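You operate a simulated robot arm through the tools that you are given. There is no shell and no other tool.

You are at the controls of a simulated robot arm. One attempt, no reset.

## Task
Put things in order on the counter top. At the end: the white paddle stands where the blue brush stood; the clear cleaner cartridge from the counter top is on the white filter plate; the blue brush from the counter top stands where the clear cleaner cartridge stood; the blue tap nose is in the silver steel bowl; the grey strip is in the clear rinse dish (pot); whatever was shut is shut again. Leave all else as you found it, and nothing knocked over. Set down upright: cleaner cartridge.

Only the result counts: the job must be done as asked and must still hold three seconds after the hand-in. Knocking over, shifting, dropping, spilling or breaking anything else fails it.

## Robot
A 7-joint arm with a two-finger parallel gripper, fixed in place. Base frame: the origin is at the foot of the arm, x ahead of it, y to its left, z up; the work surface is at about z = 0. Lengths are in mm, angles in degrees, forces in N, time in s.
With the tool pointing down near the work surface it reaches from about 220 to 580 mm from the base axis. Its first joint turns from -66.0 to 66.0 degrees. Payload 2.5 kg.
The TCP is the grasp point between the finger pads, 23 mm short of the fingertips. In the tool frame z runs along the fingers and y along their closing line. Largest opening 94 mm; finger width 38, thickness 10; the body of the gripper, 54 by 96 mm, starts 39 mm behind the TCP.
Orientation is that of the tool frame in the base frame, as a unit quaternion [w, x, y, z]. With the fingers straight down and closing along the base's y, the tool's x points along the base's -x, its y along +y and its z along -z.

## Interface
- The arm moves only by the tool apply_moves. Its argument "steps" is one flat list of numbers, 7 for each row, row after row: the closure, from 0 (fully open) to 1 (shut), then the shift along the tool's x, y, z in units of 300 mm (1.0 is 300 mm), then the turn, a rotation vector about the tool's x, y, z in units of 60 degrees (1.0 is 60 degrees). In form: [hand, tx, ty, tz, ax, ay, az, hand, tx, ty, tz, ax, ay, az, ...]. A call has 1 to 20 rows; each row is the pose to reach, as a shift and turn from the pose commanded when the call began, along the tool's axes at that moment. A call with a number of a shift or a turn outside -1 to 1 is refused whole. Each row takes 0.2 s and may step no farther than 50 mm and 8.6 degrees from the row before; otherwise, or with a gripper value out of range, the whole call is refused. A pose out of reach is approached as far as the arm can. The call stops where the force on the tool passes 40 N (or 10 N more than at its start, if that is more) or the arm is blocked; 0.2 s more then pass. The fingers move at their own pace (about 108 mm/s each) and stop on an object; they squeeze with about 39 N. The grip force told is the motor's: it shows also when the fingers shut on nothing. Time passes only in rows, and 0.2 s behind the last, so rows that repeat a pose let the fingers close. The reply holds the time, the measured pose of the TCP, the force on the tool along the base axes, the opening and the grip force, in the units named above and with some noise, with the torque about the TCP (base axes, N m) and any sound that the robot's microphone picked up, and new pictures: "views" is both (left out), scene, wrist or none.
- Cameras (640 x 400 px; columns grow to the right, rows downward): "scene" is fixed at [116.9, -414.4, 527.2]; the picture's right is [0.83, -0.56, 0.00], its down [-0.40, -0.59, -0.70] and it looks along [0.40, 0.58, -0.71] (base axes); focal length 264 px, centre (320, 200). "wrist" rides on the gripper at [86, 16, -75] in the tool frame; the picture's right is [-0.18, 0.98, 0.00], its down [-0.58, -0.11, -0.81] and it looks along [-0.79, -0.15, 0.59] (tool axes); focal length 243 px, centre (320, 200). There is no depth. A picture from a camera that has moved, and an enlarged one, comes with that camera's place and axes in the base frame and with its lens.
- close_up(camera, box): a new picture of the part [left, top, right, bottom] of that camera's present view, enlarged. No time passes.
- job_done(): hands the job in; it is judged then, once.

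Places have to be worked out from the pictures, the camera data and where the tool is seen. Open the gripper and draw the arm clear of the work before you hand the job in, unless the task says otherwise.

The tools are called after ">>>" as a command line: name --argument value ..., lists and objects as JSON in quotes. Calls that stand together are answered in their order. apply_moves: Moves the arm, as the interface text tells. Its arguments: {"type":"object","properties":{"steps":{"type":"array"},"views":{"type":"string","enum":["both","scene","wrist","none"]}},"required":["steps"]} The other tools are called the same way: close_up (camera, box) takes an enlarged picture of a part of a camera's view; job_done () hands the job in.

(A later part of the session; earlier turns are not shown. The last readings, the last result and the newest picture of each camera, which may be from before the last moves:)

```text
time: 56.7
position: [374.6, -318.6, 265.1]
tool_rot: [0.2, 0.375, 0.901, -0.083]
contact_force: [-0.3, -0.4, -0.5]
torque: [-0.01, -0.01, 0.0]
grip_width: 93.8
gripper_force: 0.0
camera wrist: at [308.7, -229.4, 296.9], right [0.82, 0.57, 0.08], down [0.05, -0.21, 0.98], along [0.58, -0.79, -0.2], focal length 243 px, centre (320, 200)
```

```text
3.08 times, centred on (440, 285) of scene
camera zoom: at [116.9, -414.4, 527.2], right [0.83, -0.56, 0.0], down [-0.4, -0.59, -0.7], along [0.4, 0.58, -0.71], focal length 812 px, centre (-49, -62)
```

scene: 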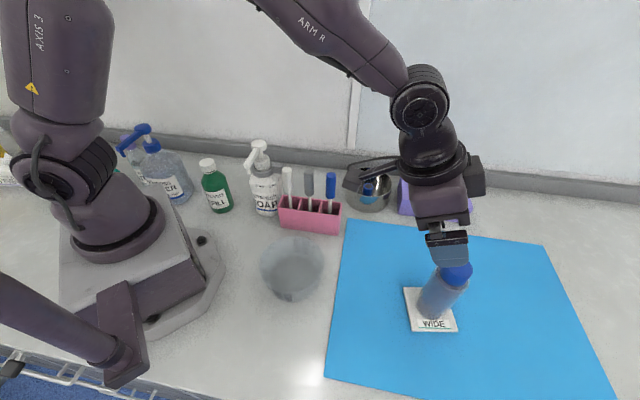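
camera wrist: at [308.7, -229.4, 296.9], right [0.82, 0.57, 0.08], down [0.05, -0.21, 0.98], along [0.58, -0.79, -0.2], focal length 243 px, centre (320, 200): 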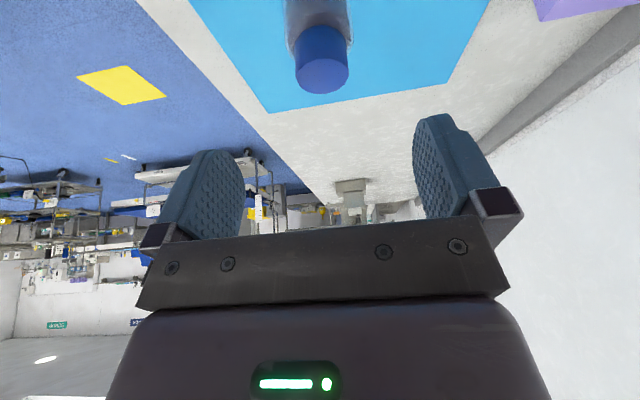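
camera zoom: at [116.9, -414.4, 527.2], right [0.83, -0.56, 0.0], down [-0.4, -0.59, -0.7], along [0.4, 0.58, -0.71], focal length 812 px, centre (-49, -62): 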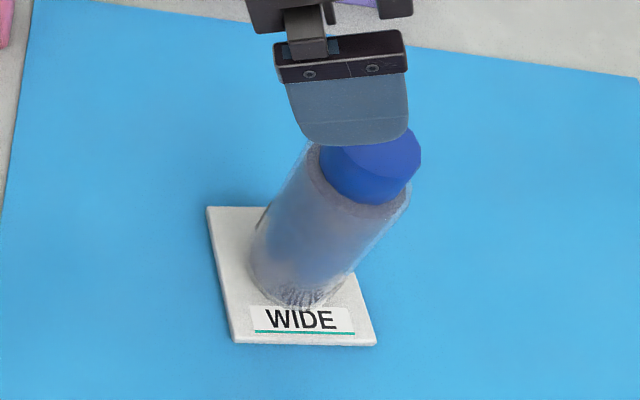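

The cartridge stands on the plate. Next is the blue brush: I'll go back to the left-pointing tilted orientation (needed to set it under the cabinet), turning back in three stages while moving to the right of the holder.

>>> apply_moves --steps '[0, 0.004, 0.032, -0.027, -0.0528, 0, -0.1133, 0, 0.008, 0.064, -0.054, -0.1057, 0, -0.2266, 0, 0.012, 0.097, -0.081, -0.1585, 0, -0.3399, 0, 0.015, 0.129, -0.108, -0.2113, 0, -0.4532, 0, 0.019, 0.161, -0.136, -0.2641, 0, -0.5664, 0, 0.023, 0.193, -0.163, -0.317, 0, -0.6797, 0, 0.027, 0.226, -0.19, -0.3698, 0, -0.793, 0, 0.031, 0.258, -0.217, -0.4226, 0, -0.9063, 0, 0.031, 0.258, -0.217, -0.4226, 0, -0.9063]' --views "none"

>>> apply_moves --steps '[0, -0.016, 0.025, 0.007, -0.0528, 0, -0.1133, 0, -0.032, 0.05, 0.015, -0.1057, 0, -0.2266, 0, -0.048, 0.075, 0.022, -0.1585, 0, -0.3399, 0, -0.064, 0.1, 0.03, -0.2113, 0, -0.4532, 0, -0.079, 0.125, 0.037, -0.2641, 0, -0.5664, 0, -0.095, 0.15, 0.044, -0.317, 0, -0.6797, 0, -0.111, 0.175, 0.052, -0.3698, 0, -0.793, 0, -0.127, 0.2, 0.059, -0.4226, 0, -0.9063, 0, -0.127, 0.2, 0.059, -0.4226, 0, -0.9063]' --views "none"

>>> apply_moves --steps '[0, -0.01, 0.01, 0.022, -0.0528, 0, -0.1133, 0, -0.02, 0.02, 0.044, -0.1057, 0, -0.2266, 0, -0.03, 0.03, 0.066, -0.1585, 0, -0.3399, 0, -0.04, 0.04, 0.088, -0.2113, 0, -0.4532, 0, -0.05, 0.05, 0.11, -0.2641, 0, -0.5664, 0, -0.06, 0.061, 0.133, -0.317, 0, -0.6797, 0, -0.07, 0.071, 0.155, -0.3698, 0, -0.793, 0, -0.08, 0.081, 0.177, -0.4226, 0, -0.9063, 0, -0.08, 0.081, 0.177, -0.4226, 0, -0.9063]' --views "both"

```text
time: 58.7
position: [404.4, -236.1, 317.4]
tool_rot: [0.215, -0.127, 0.968, 0.028]
contact_force: [-0.2, -0.3, 0.5]
torque: [0.0, 0.02, 0.02]
grip_width: 93.7
gripper_force: 0.1
```

```text
time: 60.7
position: [430.2, -168.9, 317.3]
tool_rot: [0.172, -0.593, 0.775, 0.131]
contact_force: [-0.5, 0.4, -0.7]
torque: [0.01, -0.01, -0.01]
grip_width: 93.9
gripper_force: 0.0
```

```text
time: 62.7
position: [416.9, -119.2, 279.4]
tool_rot: [-0.083, 0.902, -0.374, -0.2]
contact_force: [-0.2, 0.3, 0.6]
torque: [0.01, -0.03, 0.02]
grip_width: 94.2
gripper_force: 0.0
camera wrist: at [483.6, -208.9, 311.5], right [-0.81, -0.58, 0.08], down [-0.05, 0.21, 0.98], along [-0.58, 0.79, -0.2], focal length 243 px, centre (320, 200)
```

scene: 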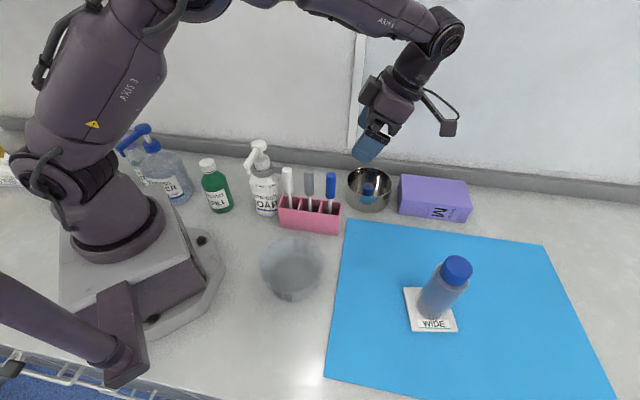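
wrist: 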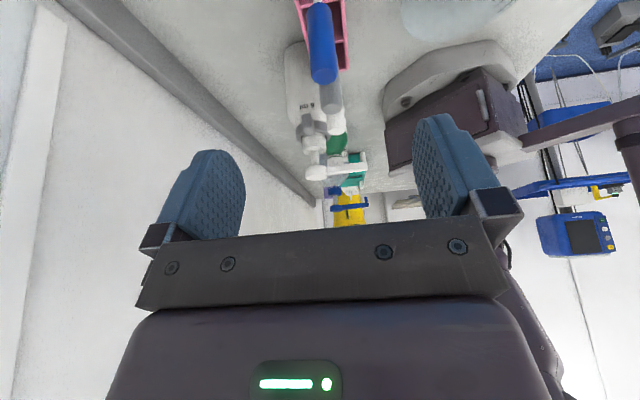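

The blue tool is straight ahead below. I'll enlarge it to fix its line.

>>> close_up --camera "wrist" --box '[270, 0, 390, 130]'

>>> close_up --camera "scene" --box '[270, 160, 350, 240]'

```text
3.08 times, centred on (330, 65) of wrist
camera zoom: at [483.6, -208.9, 311.5], right [-0.81, -0.58, 0.08], down [-0.05, 0.21, 0.98], along [-0.58, 0.79, -0.2], focal length 746 px, centre (289, 615)
```

zoom: 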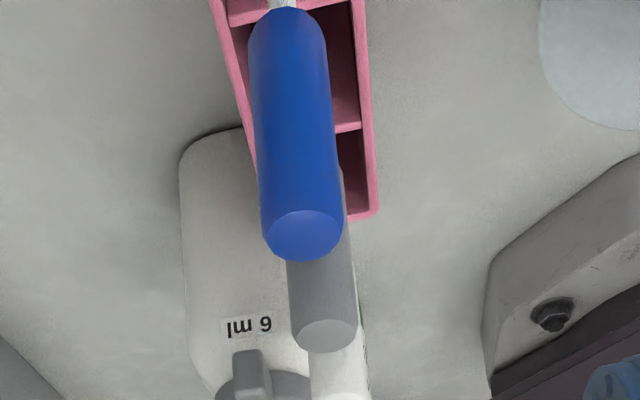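

```text
5.00 times, centred on (310, 200) of scene
camera zoom: at [116.9, -414.4, 527.2], right [0.83, -0.56, 0.0], down [-0.4, -0.59, -0.7], along [0.4, 0.58, -0.71], focal length 1320 px, centre (370, 200)
```

zoom: 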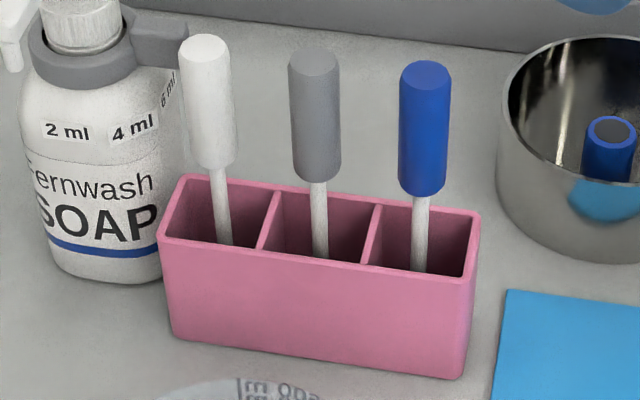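

The blue handle's axis is at about (372, -75), right along the tool's approach line. I'll advance along the tool axis to just short of the grasp and look.

>>> apply_moves --steps '[0, 0, 0.001, 0.1, 0, 0, 0, 0, 0, 0.002, 0.2, 0, 0, 0, 0, -0.002, 0.003, 0.3, 0, 0, 0, 0, -0.0026, 0.0033, 0.39, 0, 0, 0, 0, -0.0026, 0.0033, 0.39, 0, 0, 0]' --views "both"

```text
time: 63.9
position: [381.6, -85.2, 175.1]
tool_rot: [-0.084, 0.901, -0.375, -0.2]
contact_force: [-0.7, 0.5, 0.0]
torque: [0.0, -0.01, 0.02]
grip_width: 94.1
gripper_force: 0.0
camera wrist: at [446.1, -174.8, 207.4], right [-0.82, -0.57, 0.08], down [-0.05, 0.21, 0.98], along [-0.58, 0.79, -0.2], focal length 243 px, centre (320, 200)
```

scene: 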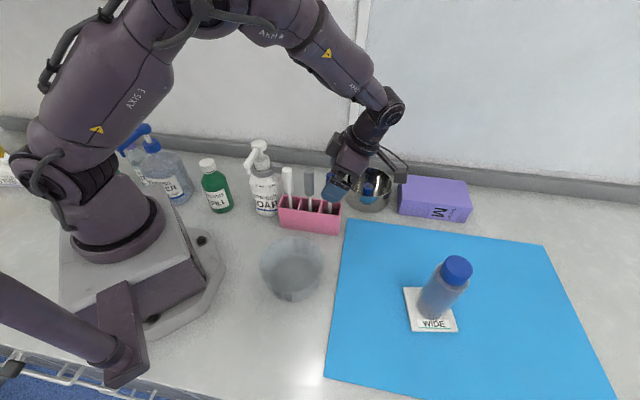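
wrist: 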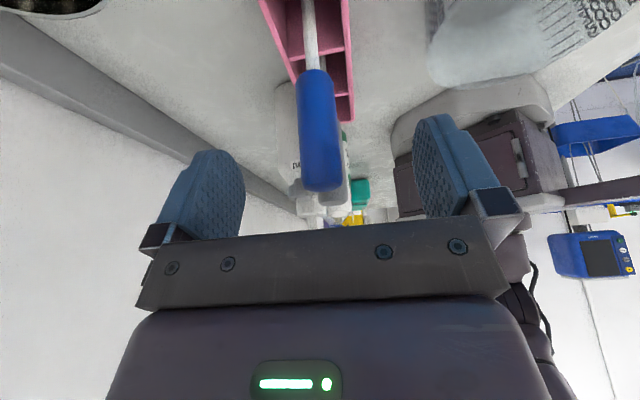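

The handle is centred between the fingers. I'll advance 30 mm more along the tool axis and close.

>>> apply_moves --steps '[0, 0, 0, 0.05, 0, 0, 0, 0, 0, 0, 0.1, 0, 0, 0, 0, 0, 0, 0.1, 0, 0, 0]' --views "wrist"

```text
time: 64.7
position: [372.5, -76.4, 147.7]
tool_rot: [-0.082, 0.901, -0.375, -0.2]
contact_force: [0.6, -0.5, -0.5]
torque: [-0.03, 0.0, -0.01]
grip_width: 93.7
gripper_force: 0.1
camera wrist: at [437.6, -165.8, 179.6], right [-0.81, -0.57, 0.08], down [-0.05, 0.21, 0.98], along [-0.58, 0.79, -0.2], focal length 243 px, centre (320, 200)
```

wrist: 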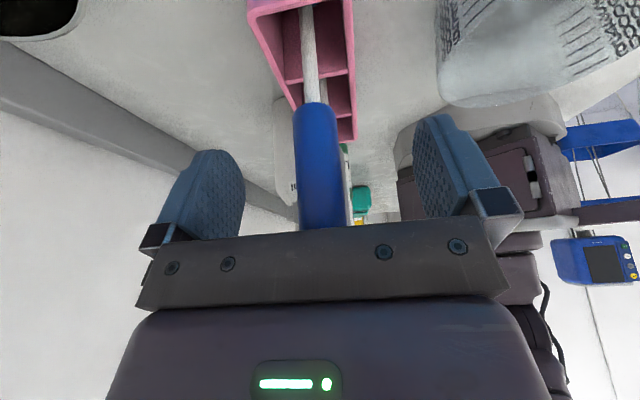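

The handle lies between the pads. Closing now.

>>> apply_moves --steps '[0.3, 0, 0, 0, 0, 0, 0, 0.6, 0, 0, 0, 0, 0, 0, 1, 0, 0, 0, 0, 0, 0, 1, 0, 0, 0, 0, 0, 0, 1, 0, 0, 0, 0, 0, 0]' --views "both"

```text
time: 65.9
position: [373.1, -75.8, 149.6]
tool_rot: [-0.083, 0.901, -0.375, -0.2]
contact_force: [0.6, -0.4, -0.1]
torque: [-0.02, -0.02, 0.02]
grip_width: 21.0
gripper_force: 38.9
camera wrist: at [437.6, -166.0, 179.8], right [-0.81, -0.57, 0.08], down [-0.05, 0.21, 0.98], along [-0.58, 0.79, -0.2], focal length 243 px, centre (320, 200)
```

scene: 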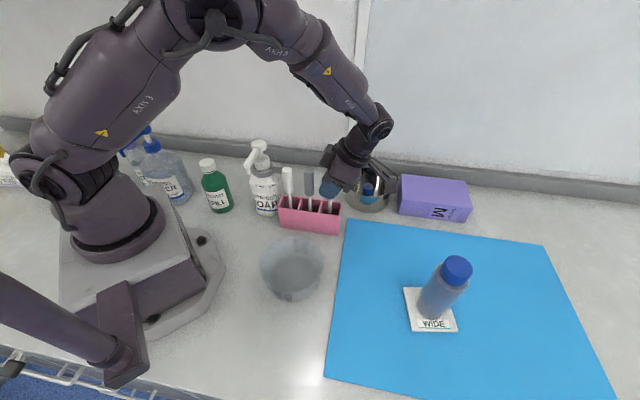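
wrist: 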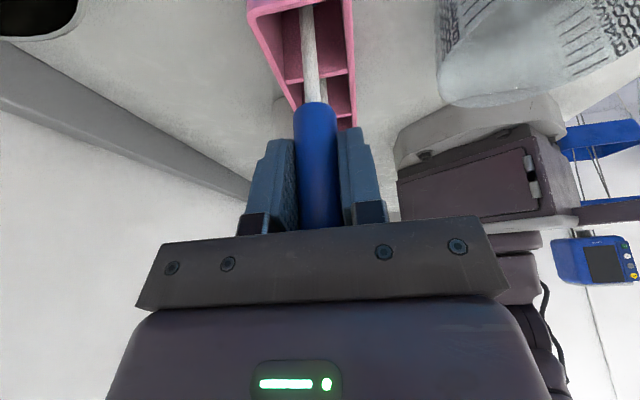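

Gripped at 21 mm. I'll lift it straight up 95 mm out of the slot.

>>> apply_moves --steps '[1, -0.02, 0, -0.043, 0, 0, 0, 1, -0.05, 0, -0.107, 0, 0, 0, 1, -0.08, 0, -0.172, 0, 0, 0, 1, -0.11, 0, -0.236, 0, 0, 0, 1, -0.134, 0, -0.287, 0, 0, 0, 1, -0.134, 0, -0.287, 0, 0, 0]' --views "both"

>>> close_up --camera "scene" --box '[270, 120, 400, 240]'

>>> close_up --camera "wrist" --box '[230, 0, 400, 130]'

```text
time: 67.3
position: [373.1, -77.3, 241.9]
tool_rot: [-0.083, 0.901, -0.375, -0.2]
contact_force: [0.4, -0.9, -0.8]
torque: [0.04, -0.03, 0.03]
grip_width: 20.9
gripper_force: 38.8
camera wrist: at [438.8, -166.9, 275.0], right [-0.82, -0.57, 0.08], down [-0.05, 0.21, 0.98], along [-0.58, 0.79, -0.2], focal length 243 px, centre (320, 200)
```

scene: 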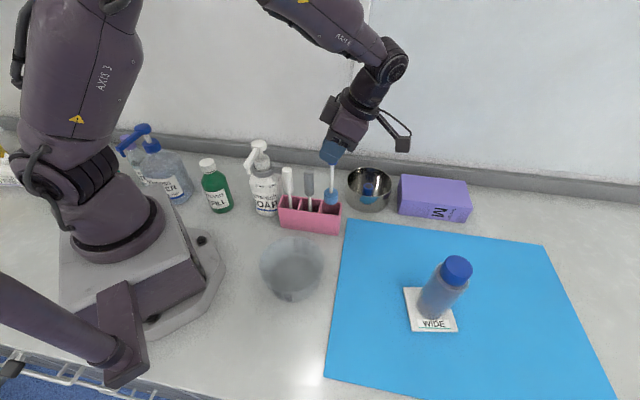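
wrist: 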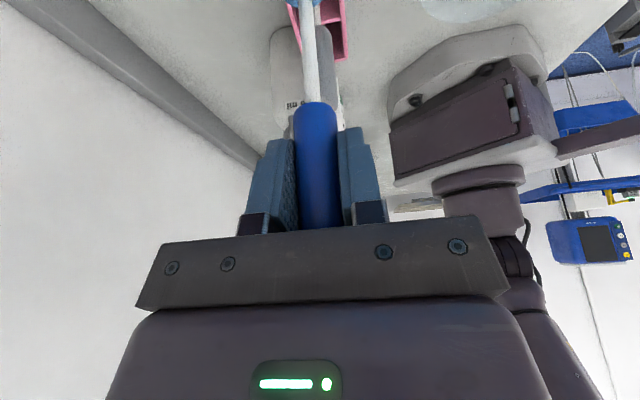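

```text
3.33 times, centred on (335, 180) of scene
camera zoom: at [116.9, -414.4, 527.2], right [0.83, -0.56, 0.0], down [-0.4, -0.59, -0.7], along [0.4, 0.58, -0.71], focal length 880 px, centre (270, 267)
```

zoom: 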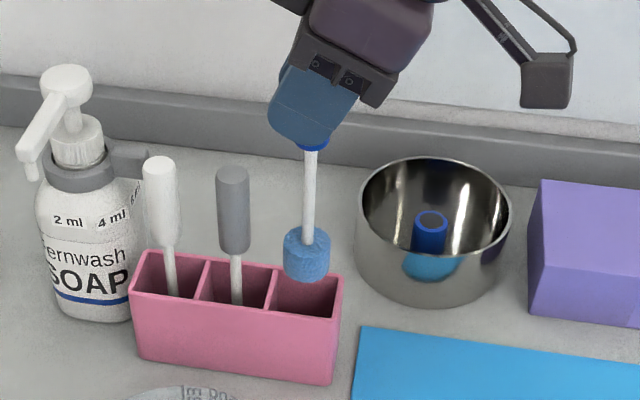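

```text
3.08 times, centred on (315, 65) of wrist
camera zoom: at [438.8, -166.9, 275.0], right [-0.82, -0.57, 0.08], down [-0.05, 0.21, 0.98], along [-0.58, 0.79, -0.2], focal length 746 px, centre (335, 615)
```

zoom: 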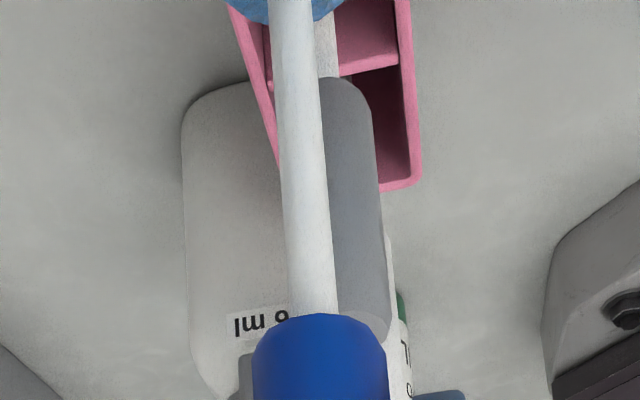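

The blue brush has a flat cylindrical foot about 33 mm wide, so it can stand alone. I'll carry it behind the holder, first toward the wall and then left, to the clear spot at u≈122.

>>> apply_moves --steps '[1, 0, -0.1, 0, 0, 0, 0, 1, 0, -0.203, 0, 0, 0, 0, 1, -0.099, -0.252, 0.046, 0, 0, 0, 1, -0.198, -0.301, 0.092, 0, 0, 0, 1, -0.297, -0.351, 0.139, 0, 0, 0, 1, -0.396, -0.4, 0.185, 0, 0, 0, 1, -0.495, -0.449, 0.231, 0, 0, 0, 1, -0.594, -0.498, 0.277, 0, 0, 0, 1, -0.594, -0.498, 0.277, 0, 0, 0]' --views "both"

```text
time: 69.3
position: [340.0, 170.1, 242.3]
tool_rot: [-0.084, 0.902, -0.375, -0.199]
contact_force: [-0.6, -0.4, -0.9]
torque: [-0.01, 0.01, 0.01]
grip_width: 20.9
gripper_force: 39.2
camera wrist: at [404.4, 80.3, 274.4], right [-0.82, -0.57, 0.08], down [-0.05, 0.21, 0.98], along [-0.58, 0.79, -0.2], focal length 243 px, centre (320, 200)
```

scene: 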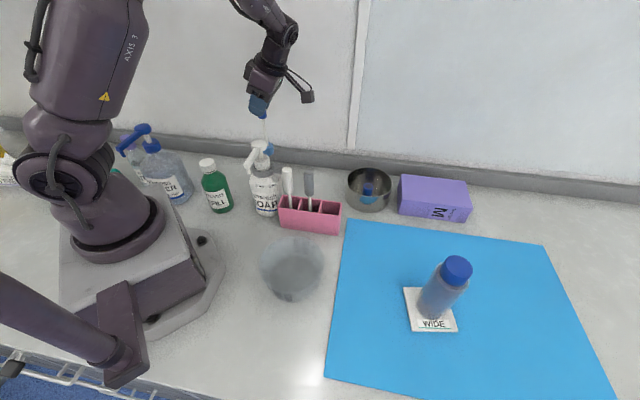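
wrist: 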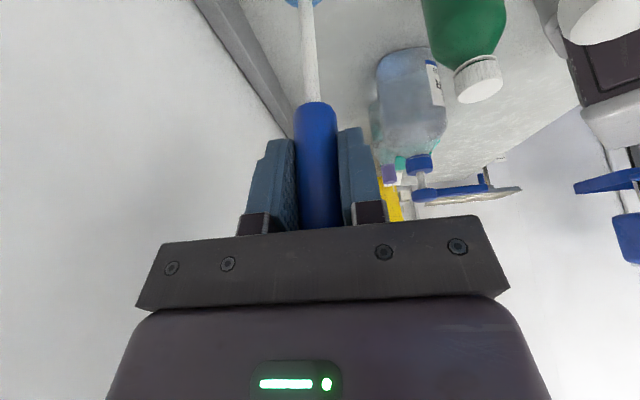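

I'll lower it to about 12 mm above the counter and slide left to the cartridge's old spot.

>>> apply_moves --steps '[1, 0.039, 0, 0.085, 0, 0, 0, 1, 0.079, 0, 0.169, 0, 0, 0, 1, 0.118, 0, 0.254, 0, 0, 0, 1, 0.024, 0.0014, 0.298, 0, 0, 0, 1, -0.07, 0.003, 0.342, 0, 0, 0, 1, -0.165, 0.004, 0.386, 0, 0, 0, 1, -0.259, 0.0056, 0.43, 0, 0, 0, 1, -0.353, 0.007, 0.4735, 0, 0, 0, 1, -0.353, 0.007, 0.4735, 0, 0, 0]' --views "both"

```text
time: 71.3
position: [229.4, 277.9, 158.7]
tool_rot: [-0.083, 0.902, -0.375, -0.199]
contact_force: [0.0, -0.6, -1.3]
torque: [0.01, -0.02, 0.0]
grip_width: 21.2
gripper_force: 38.8
camera wrist: at [295.1, 188.1, 190.5], right [-0.82, -0.57, 0.08], down [-0.05, 0.21, 0.98], along [-0.58, 0.79, -0.2], focal length 243 px, centre (320, 200)
```

scene: 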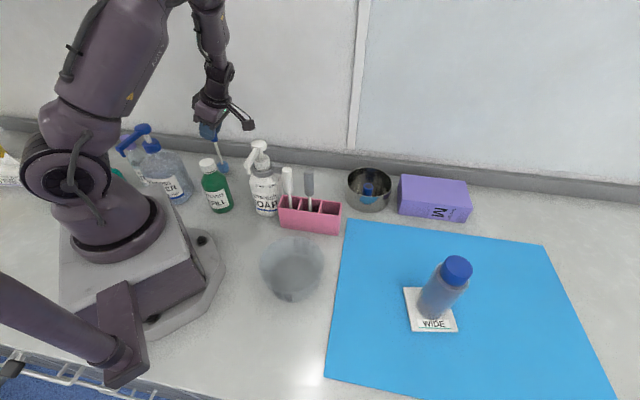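
wrist: 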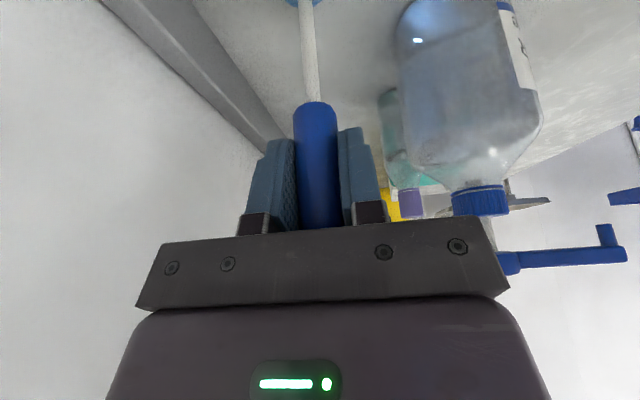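

The brush hangs over the spot at (229, 278). I'll lower it slowly and watch for contact.

>>> apply_moves --steps '[1, 0.007, 0, 0.015, 0, 0, 0, 1, 0.0134, 0, 0.0287, 0, 0, 0, 1, 0.0134, 0, 0.0287, 0, 0, 0]' --views "none"

>>> apply_moves --steps '[1, 0.0014, 0, 0.003, 0, 0, 0, 1, 0.0028, 0, 0.006, 0, 0, 0, 1, 0.0028, 0, 0.006, 0, 0, 0]' --views "scene"

>>> close_up --camera "scene" --box '[180, 110, 280, 210]'

```text
time: 72.1
position: [229.5, 278.7, 148.4]
tool_rot: [-0.084, 0.901, -0.375, -0.2]
contact_force: [-0.1, -0.6, 0.0]
torque: [0.03, -0.02, 0.01]
grip_width: 21.1
gripper_force: 38.6
```

```text
time: 72.9
position: [231.1, 278.5, 146.7]
tool_rot: [-0.083, 0.902, -0.374, -0.2]
contact_force: [-0.3, 0.1, -0.7]
torque: [0.01, -0.02, -0.02]
grip_width: 21.1
gripper_force: 39.1
```

scene: 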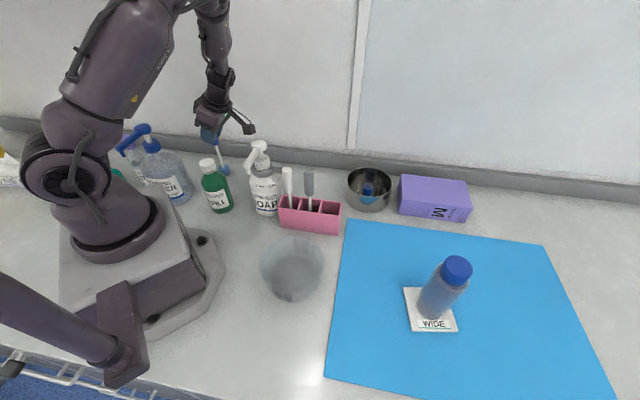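

```text
4.00 times, centred on (230, 160) of scene
camera zoom: at [116.9, -414.4, 527.2], right [0.83, -0.56, 0.0], down [-0.4, -0.59, -0.7], along [0.4, 0.58, -0.71], focal length 1056 px, centre (680, 360)
```

zoom: 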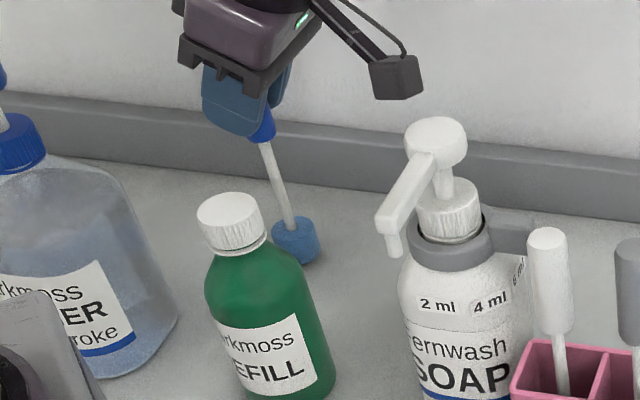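

No contact yet at z≈147. I'll continue in 1.5 mm steps.

>>> apply_moves --steps '[1, 0.0021, 0, 0.0045, 0, 0, 0, 1, 0.0021, 0, 0.0045, 0, 0, 0]' --views "none"

>>> apply_moves --steps '[1, 0.0021, 0, 0.0045, 0, 0, 0, 1, 0.0021, 0, 0.0045, 0, 0, 0]' --views "none"

```text
time: 73.5
position: [229.6, 278.0, 145.4]
tool_rot: [-0.083, 0.901, -0.376, -0.2]
contact_force: [-0.6, 1.1, -0.3]
torque: [-0.01, -0.01, 0.02]
grip_width: 20.9
gripper_force: 39.6
```

```text
time: 74.1
position: [230.0, 278.8, 145.0]
tool_rot: [-0.083, 0.902, -0.375, -0.2]
contact_force: [-0.8, -0.9, -0.1]
torque: [0.03, 0.0, -0.01]
grip_width: 20.8
gripper_force: 38.7
```

Still nearly zero force. I'll continue another two small steps.

>>> apply_moves --steps '[1, 0.0021, 0, 0.0045, 0, 0, 0, 1, 0.0021, 0, 0.0045, 0, 0, 0, 1, 0.0021, 0, 0.0045, 0, 0, 0]' --views "none"

>>> apply_moves --steps '[1, 0.0014, 0, 0.003, 0, 0, 0, 1, 0.0014, 0, 0.003, 0, 0, 0, 1, 0.0014, 0, 0.003, 0, 0, 0]' --views "scene"

>>> close_up --camera "scene" --box '[180, 110, 280, 210]'

```text
time: 74.9
position: [230.5, 279.2, 143.1]
tool_rot: [-0.083, 0.901, -0.375, -0.2]
contact_force: [-0.8, 0.8, -0.8]
torque: [-0.01, 0.03, 0.03]
grip_width: 20.7
gripper_force: 39.2
```

```text
time: 75.7
position: [228.2, 278.2, 141.8]
tool_rot: [-0.083, 0.902, -0.375, -0.2]
contact_force: [0.0, -2.3, 11.7]
torque: [-0.42, 0.04, 0.0]
grip_width: 21.3
gripper_force: 38.9
```

scene: 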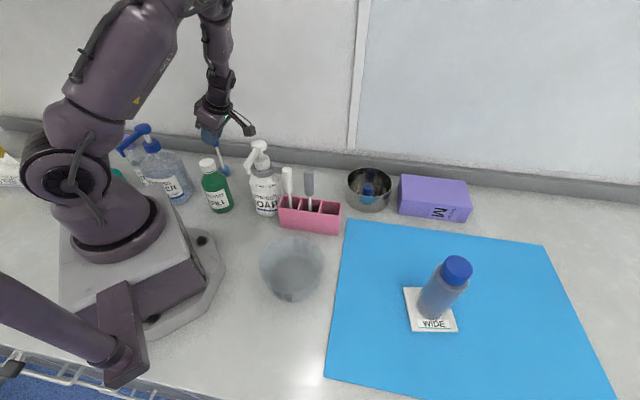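

```text
4.00 times, centred on (230, 160) of scene
camera zoom: at [116.9, -414.5, 527.2], right [0.83, -0.56, 0.0], down [-0.4, -0.59, -0.7], along [0.4, 0.58, -0.71], focal length 1056 px, centre (680, 360)
```

zoom: 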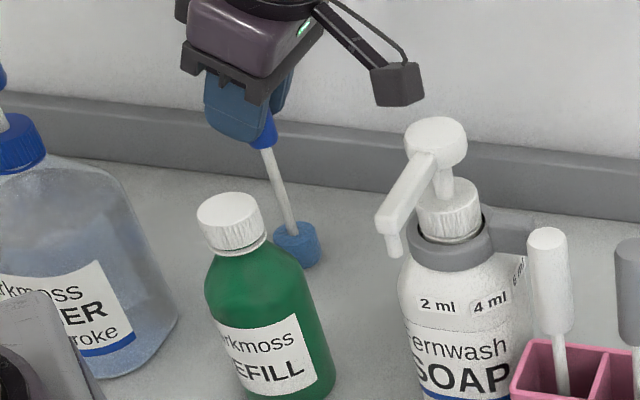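

Contact at z≈142 with 11.7 N. I'll ease up 1.5 mm to unload, then open slowly.

>>> apply_moves --steps '[1, -0.0021, 0, -0.0045, 0, 0, 0, 1, -0.0021, 0, -0.0045, 0, 0, 0]' --views "none"

>>> apply_moves --steps '[0.77, 0, 0, 0, 0, 0, 0, 0.75, 0, 0, 0, 0, 0, 0, 0.73, 0, 0, 0, 0, 0, 0, 0.7, 0, 0, 0, 0, 0, 0, 0.65, 0, 0, 0, 0, 0, 0, 0.55, 0, 0, 0, 0, 0, 0, 0.55, 0, 0, 0, 0, 0, 0]' --views "both"

>>> close_up --camera "scene" --box '[180, 110, 280, 210]'

```text
time: 76.3
position: [228.0, 277.9, 142.3]
tool_rot: [-0.083, 0.901, -0.375, -0.2]
contact_force: [-1.2, -0.1, -0.5]
torque: [0.0, -0.02, -0.01]
grip_width: 20.7
gripper_force: 39.0
```

```text
time: 77.9
position: [228.6, 279.1, 142.7]
tool_rot: [-0.083, 0.901, -0.375, -0.2]
contact_force: [0.2, -0.1, 0.1]
torque: [-0.01, 0.06, -0.01]
grip_width: 42.2
gripper_force: 0.0
camera wrist: at [294.1, 188.9, 174.7], right [-0.82, -0.57, 0.08], down [-0.05, 0.21, 0.98], along [-0.58, 0.79, -0.2], focal length 243 px, centre (320, 200)
```

scene: 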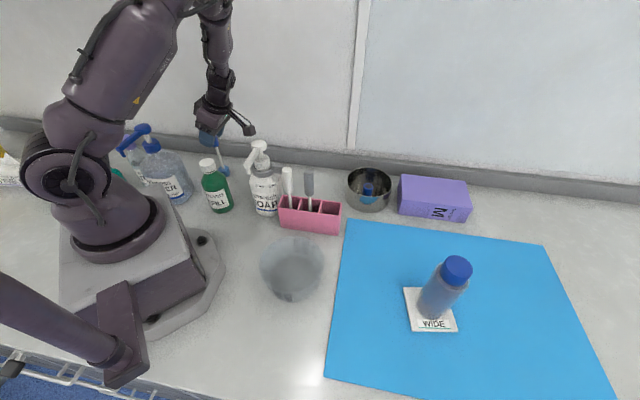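
wrist: 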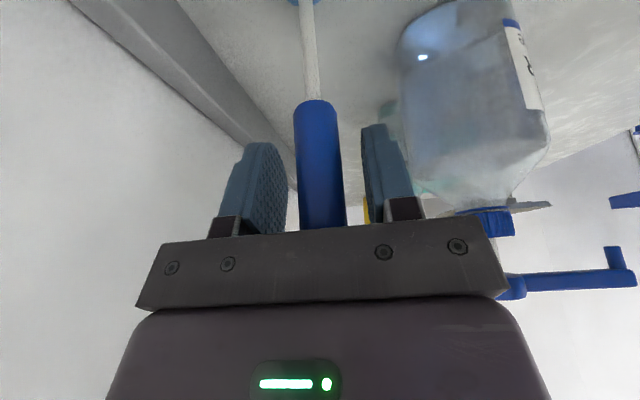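

```text
4.00 times, centred on (230, 160) of scene
camera zoom: at [116.9, -414.4, 527.2], right [0.83, -0.56, 0.0], down [-0.4, -0.59, -0.7], along [0.4, 0.58, -0.71], focal length 1056 px, centre (680, 360)
```

zoom: 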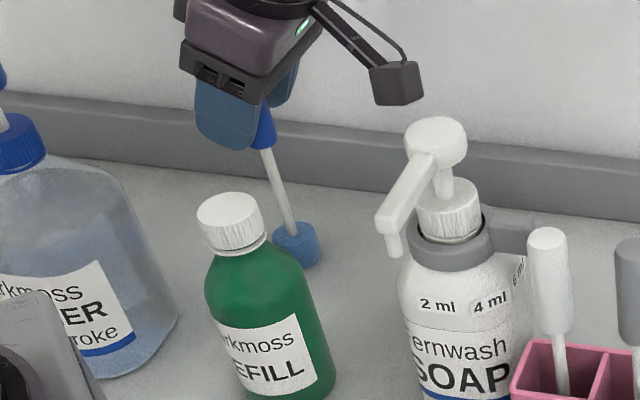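

The brush stands free. I'll open wider and draw back to the right.

>>> apply_moves --steps '[0.3, 0, 0, 0, 0, 0, 0, 0.1, 0.03, 0, -0.014, 0, 0, 0, 0, 0.09, 0, -0.042, 0, 0, 0, 0, 0.18, 0, -0.084, 0, 0, 0, 0, 0.28, 0, -0.131, 0, 0, 0, 0, 0.38, 0, -0.177, 0, 0, 0, 0, 0.477, 0, -0.2226, 0, 0, 0, 0, 0.477, 0, -0.2226, 0, 0, 0]' --views "both"

>>> close_up --camera "scene" --box '[180, 110, 280, 210]'

```text
time: 79.7
position: [340.0, 165.9, 143.6]
tool_rot: [-0.084, 0.901, -0.375, -0.2]
contact_force: [0.6, -0.5, 0.7]
torque: [-0.02, -0.03, 0.01]
grip_width: 94.2
gripper_force: 0.0
camera wrist: at [405.1, 75.3, 174.2], right [-0.81, -0.57, 0.08], down [-0.05, 0.21, 0.98], along [-0.58, 0.79, -0.2], focal length 243 px, centre (320, 200)
```

scene: 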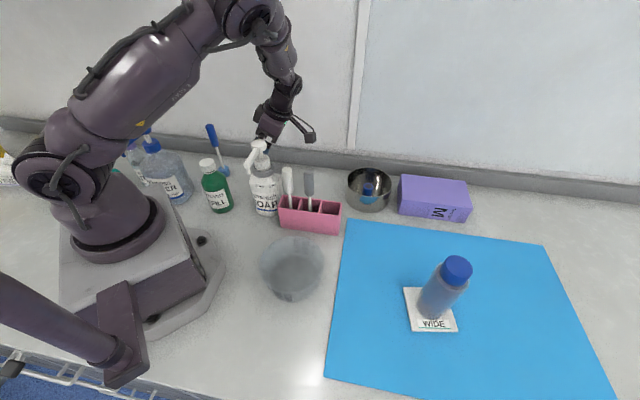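
wrist: 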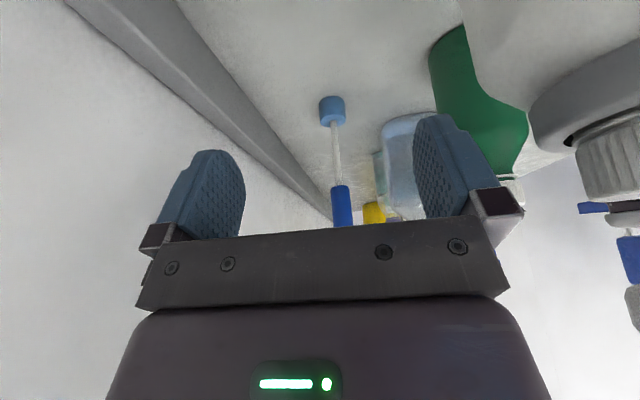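

```text
4.00 times, centred on (230, 160) of scene
camera zoom: at [116.9, -414.5, 527.2], right [0.83, -0.56, 0.0], down [-0.4, -0.59, -0.7], along [0.4, 0.58, -0.71], focal length 1056 px, centre (680, 360)
```

zoom: 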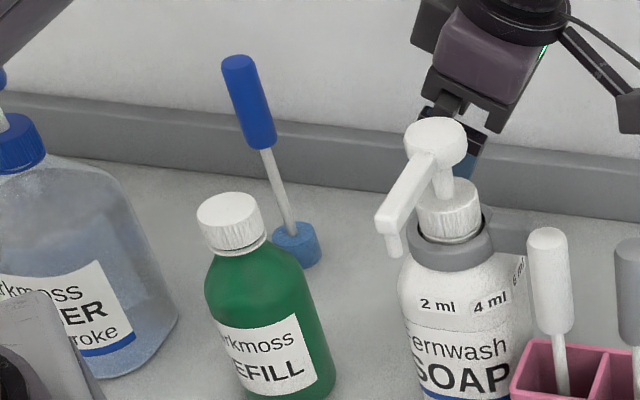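

The brush stands at (229, 279), where the cartridge stood. Next is the white paddle: it is close to the soap's grey bracket stub, so I'll measure that before choosing the grip.

>>> close_up --camera "scene" --box '[240, 130, 320, 180]'

>>> close_up --camera "wrist" --box '[440, 0, 640, 200]'

```text
8.00 times, centred on (280, 155) of scene
camera zoom: at [116.9, -414.5, 527.2], right [0.83, -0.56, 0.0], down [-0.4, -0.59, -0.7], along [0.4, 0.58, -0.71], focal length 2112 px, centre (640, 560)
```

zoom: 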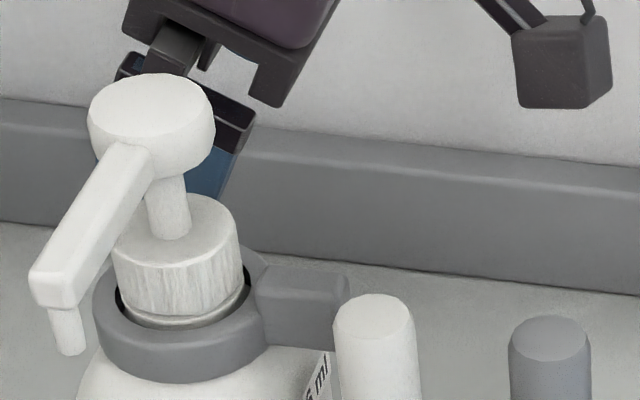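

```text
2.00 times, centred on (540, 100) of wrist
camera zoom: at [405.1, 75.3, 174.2], right [-0.81, -0.57, 0.08], down [-0.05, 0.21, 0.98], along [-0.58, 0.79, -0.2], focal length 485 px, centre (-120, 400)
```

zoom: 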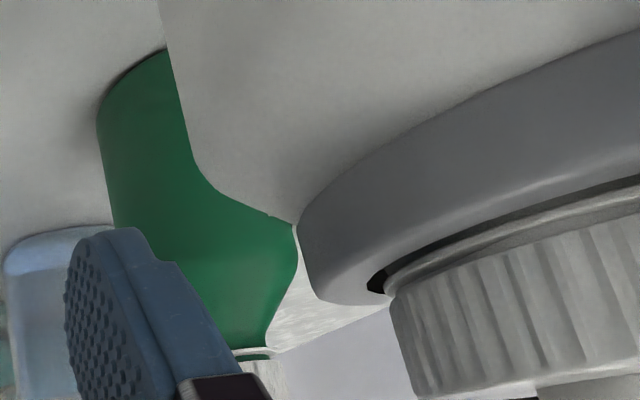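

The bracket stub ends near u≈205, v≈248 at z≈145, just left of the white handle. So I'll grip with a vertical tool closing toward/away from the wall, offset about 11 mm to the right so the finger misses the stub. First I'll rise, move right and untilt.

>>> apply_moves --steps '[0.3, -0.05, 0, -0.108, 0, 0, 0, 0.4, -0.1, 0, -0.215, 0, 0, 0, 0.4, -0.151, 0, -0.323, 0, 0, 0, 0.4, -0.08, 0.05, -0.39, 0, 0, 0, 0.4, -0.01, 0.1, -0.46, 0, 0, 0, 0.4, 0.06, 0.145, -0.53, 0, 0, 0, 0.4, 0.127, 0.192, -0.596, 0, 0, 0, 0.4, 0.127, 0.192, -0.596, 0, 0, 0]' --views "none"

>>> apply_moves --steps '[0.4, 0, 0, 0, 0, 0.139, 0, 0.4, 0, 0, 0, 0, 0.278, 0, 0.4, 0, 0, 0, 0, 0.4167, 0, 0.4, 0, 0, 0, 0, 0.4167, 0]' --views "both"

```text
time: 81.5
position: [377.4, 45.2, 289.2]
tool_rot: [-0.084, 0.902, -0.375, -0.2]
contact_force: [0.5, 0.4, -0.1]
torque: [0.0, 0.01, 0.0]
grip_width: 56.6
gripper_force: 0.0
```

```text
time: 82.5
position: [377.3, 47.2, 290.3]
tool_rot: [0.0, 0.923, -0.385, 0.001]
contact_force: [-0.2, 0.9, 0.3]
torque: [-0.01, 0.02, -0.01]
grip_width: 56.3
gripper_force: 0.0
camera wrist: at [425.5, -26.7, 364.3], right [-0.83, -0.56, 0.0], down [-0.33, 0.49, 0.81], along [-0.45, 0.67, -0.59], focal length 243 px, centre (320, 200)
```

scene: 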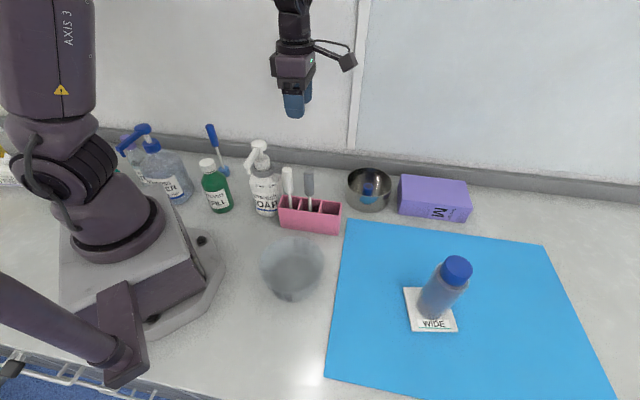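
wrist: 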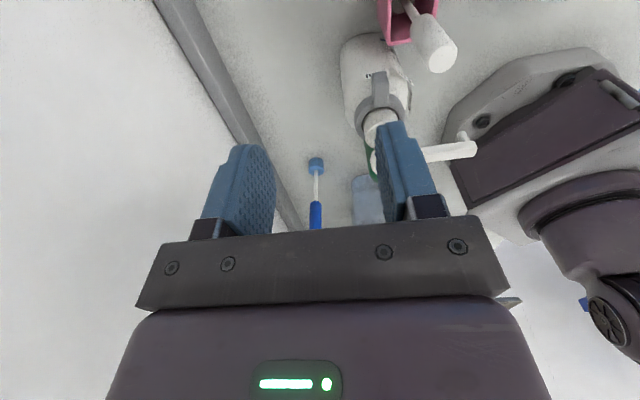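

The tool is vertical with the closing line square to the wall. I'll enlarge the white and grey tools in this view to fix their positions.

>>> close_up --camera "wrist" --box '[340, 0, 480, 100]'

```text
4.00 times, centred on (410, 50) of wrist
camera zoom: at [425.5, -26.7, 364.3], right [-0.83, -0.56, 0.0], down [-0.33, 0.49, 0.81], along [-0.45, 0.67, -0.59], focal length 970 px, centre (-40, 800)
```

zoom: 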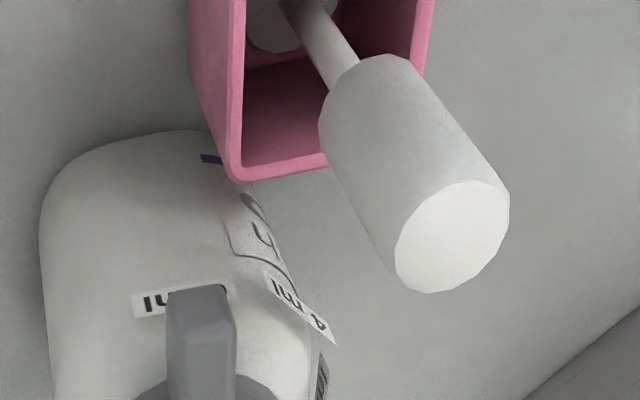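

White handle is at about (303, -7) and the stub ends near u 205, v 251, so an 10 mm right offset with a 45 mm opening clears it. I'll move over and descend to z 215 for a check.

>>> apply_moves --steps '[0.52, -0.003, 0.1, 0, 0, 0, 0, 0.52, -0.005, 0.2, 0, 0, 0, 0, 0.52, -0.008, 0.303, 0, 0, 0, 0, 0.52, -0.008, 0.303, 0.12, 0, 0, 0, 0.52, -0.008, 0.303, 0.25, 0, 0, 0, 0.52, -0.008, 0.303, 0.25, 0, 0, 0]' --views "both"

```text
time: 83.9
position: [311.1, -14.0, 213.8]
tool_rot: [-0.001, 0.923, -0.385, 0.001]
contact_force: [-0.4, 0.3, 0.1]
torque: [-0.01, 0.01, 0.0]
grip_width: 45.0
gripper_force: 0.0
camera wrist: at [358.9, -87.3, 289.4], right [-0.83, -0.56, 0.0], down [-0.33, 0.49, 0.81], along [-0.45, 0.67, -0.59], focal length 243 px, centre (320, 200)
```

scene: 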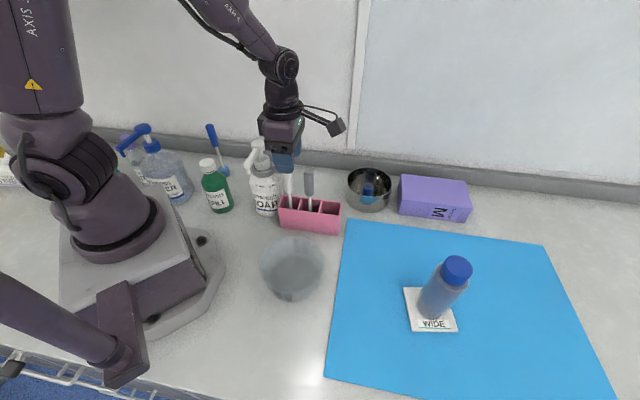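
wrist: 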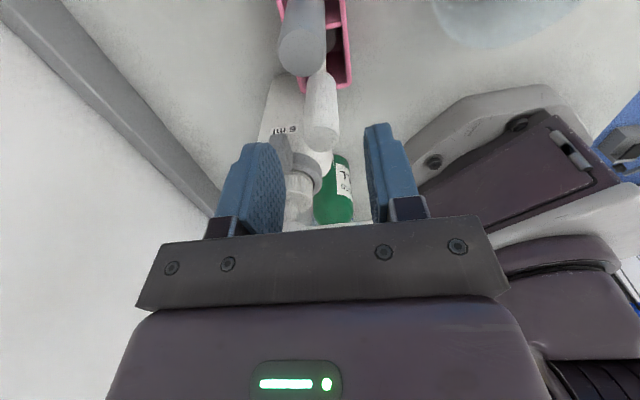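

The white handle is centred between the fingers, and the finger passes in front of the stub. I'll descend to z 150.

>>> apply_moves --steps '[0.52, 0, 0, 0.07, 0, 0, 0, 0.52, 0, 0, 0.14, 0, 0, 0, 0.52, 0, 0, 0.213, 0, 0, 0, 0.52, 0, 0, 0.213, 0, 0, 0]' --views "both"

```text
time: 84.9
position: [310.7, -13.6, 151.5]
tool_rot: [0.001, 0.923, -0.384, 0.0]
contact_force: [0.1, -0.1, -0.8]
torque: [0.02, -0.01, 0.0]
grip_width: 45.0
gripper_force: 0.0
camera wrist: at [359.0, -86.8, 225.9], right [-0.83, -0.56, 0.0], down [-0.33, 0.49, 0.81], along [-0.45, 0.67, -0.59], focal length 243 px, centre (320, 200)
```

scene: 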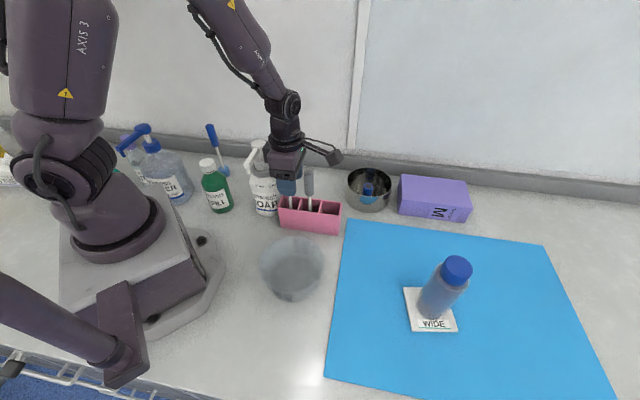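
wrist: 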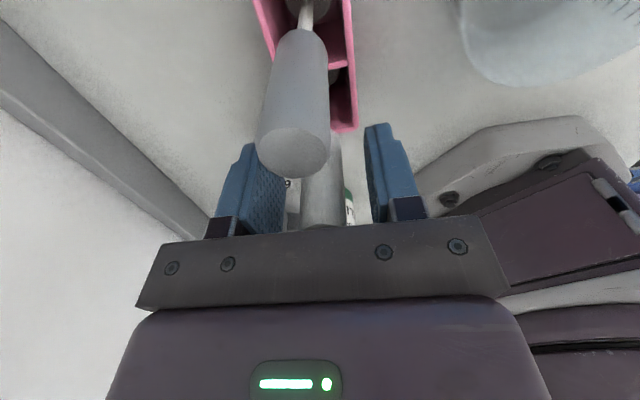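

No contact. I'll close on the white handle.

>>> apply_moves --steps '[0.65, 0, 0, 0, 0, 0, 0, 0.75, 0, 0, 0, 0, 0, 0, 1, 0, 0, 0, 0, 0, 0, 1, 0, 0, 0, 0, 0, 0, 1, 0, 0, 0, 0, 0, 0]' --views "none"

>>> apply_moves --steps '[1, 0, 0, -0.05, 0, 0, 0, 1, 0, 0, -0.12, 0, 0, 0, 1, 0, 0, -0.2, 0, 0, 0, 1, 0, 0, -0.28, 0, 0, 0, 1, 0, 0, -0.35, 0, 0, 0, 1, 0, 0, -0.35, 0, 0, 0]' --views "both"

>>> close_up --camera "scene" --box '[240, 120, 360, 240]'

```text
time: 86.1
position: [310.3, -14.3, 151.0]
tool_rot: [0.0, 0.923, -0.385, -0.001]
contact_force: [-0.2, 0.0, 0.1]
torque: [0.01, 0.03, -0.01]
grip_width: 21.2
gripper_force: 38.9
```

```text
time: 87.5
position: [311.7, -13.4, 256.1]
tool_rot: [0.0, 0.923, -0.384, 0.001]
contact_force: [-1.0, 0.5, 0.2]
torque: [0.01, -0.01, 0.03]
grip_width: 20.9
gripper_force: 38.8
camera wrist: at [359.9, -86.8, 331.4], right [-0.83, -0.56, 0.0], down [-0.33, 0.49, 0.81], along [-0.45, 0.67, -0.59], focal length 243 px, centre (320, 200)
```

scene: 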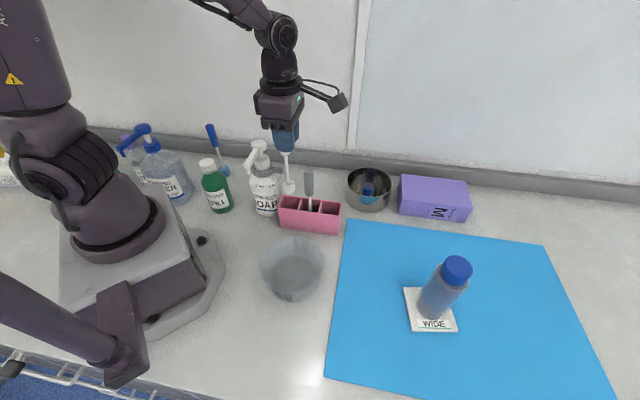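
wrist: 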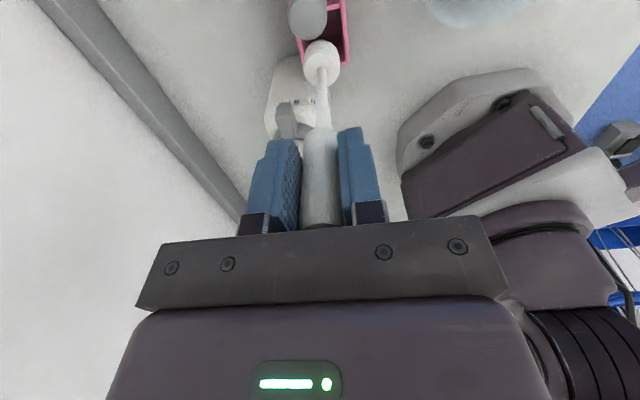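

```text
3.33 times, centred on (300, 180) of scene
camera zoom: at [116.9, -414.4, 527.2], right [0.83, -0.56, 0.0], down [-0.4, -0.59, -0.7], along [0.4, 0.58, -0.71], focal length 880 px, centre (387, 267)
```

zoom: 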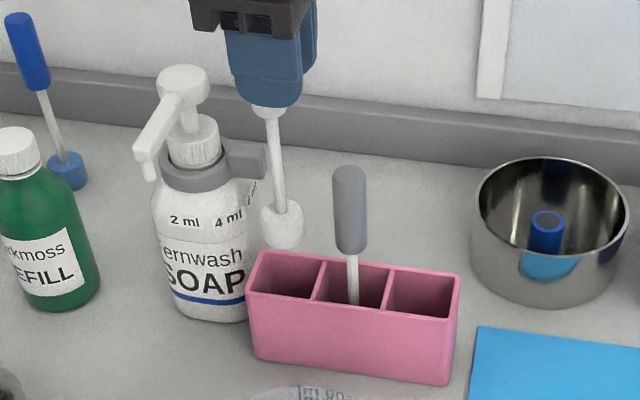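

The white paddle is out. I'll raise a little more, carry it around the grey tool on the robot's side, and bring it above the right-hand slot.

>>> apply_moves --steps '[1, 0, 0, -0.07, 0, 0, 0, 1, 0, 0.1, -0.07, 0, 0, 0, 1, 0, 0.2, -0.07, 0, 0, 0, 1, 0.1, 0.2, -0.07, 0, 0, 0, 1, 0.2, 0.2, -0.07, 0, 0, 0, 1, 0.319, 0.2, -0.07, 0, 0, 0, 1, 0.319, 0.1, -0.07, 0, 0, 0, 1, 0.319, 0, -0.07, 0, 0, 0, 1, 0.319, 0, -0.07, 0, 0, 0]' --views "both"

>>> close_up --camera "scene" --box '[270, 100, 390, 240]'

>>> close_up --camera "wrist" --box '[240, 0, 400, 130]'

```text
time: 89.5
position: [378.0, -80.4, 277.2]
tool_rot: [0.0, 0.923, -0.384, 0.0]
contact_force: [0.6, -0.3, -1.1]
torque: [-0.02, -0.03, 0.0]
grip_width: 21.0
gripper_force: 39.0
camera wrist: at [426.7, -154.9, 352.2], right [-0.83, -0.56, 0.0], down [-0.33, 0.49, 0.81], along [-0.45, 0.67, -0.59], focal length 243 px, centre (320, 200)
```

scene: 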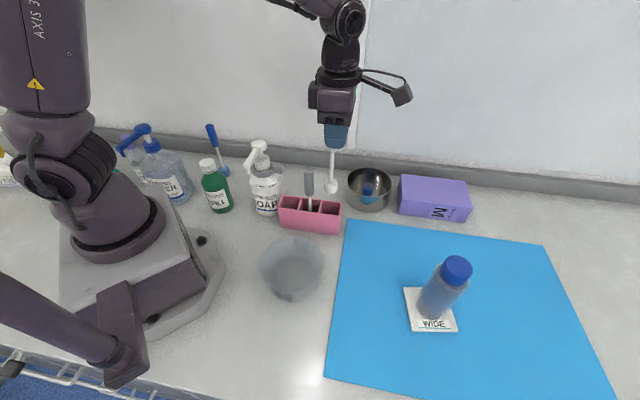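
wrist: 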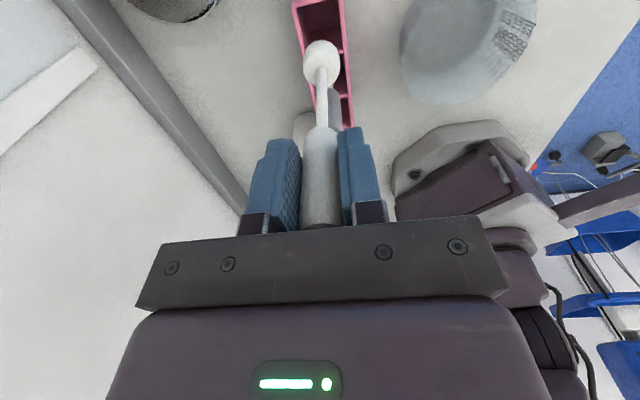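

```text
2.86 times, centred on (330, 170) of scene
camera zoom: at [116.9, -414.4, 527.2], right [0.83, -0.56, 0.0], down [-0.4, -0.59, -0.7], along [0.4, 0.58, -0.71], focal length 754 px, centre (291, 286)
```

zoom: 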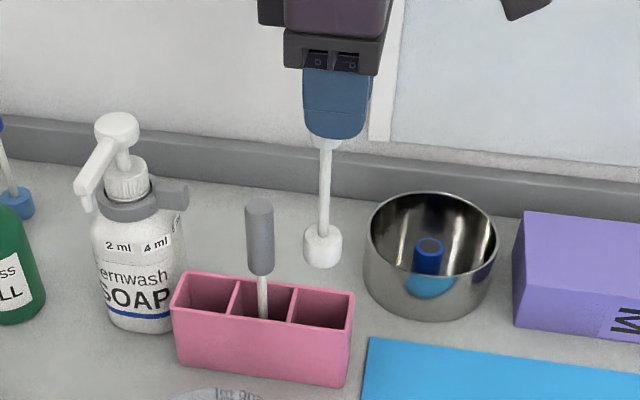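

```text
3.08 times, centred on (320, 65) of wrist
camera zoom: at [426.7, -154.9, 352.2], right [-0.83, -0.56, 0.0], down [-0.33, 0.49, 0.81], along [-0.45, 0.67, -0.59], focal length 746 px, centre (320, 615)
```

zoom: 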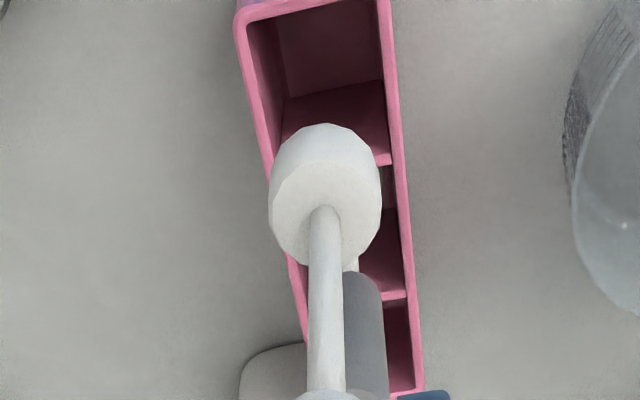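

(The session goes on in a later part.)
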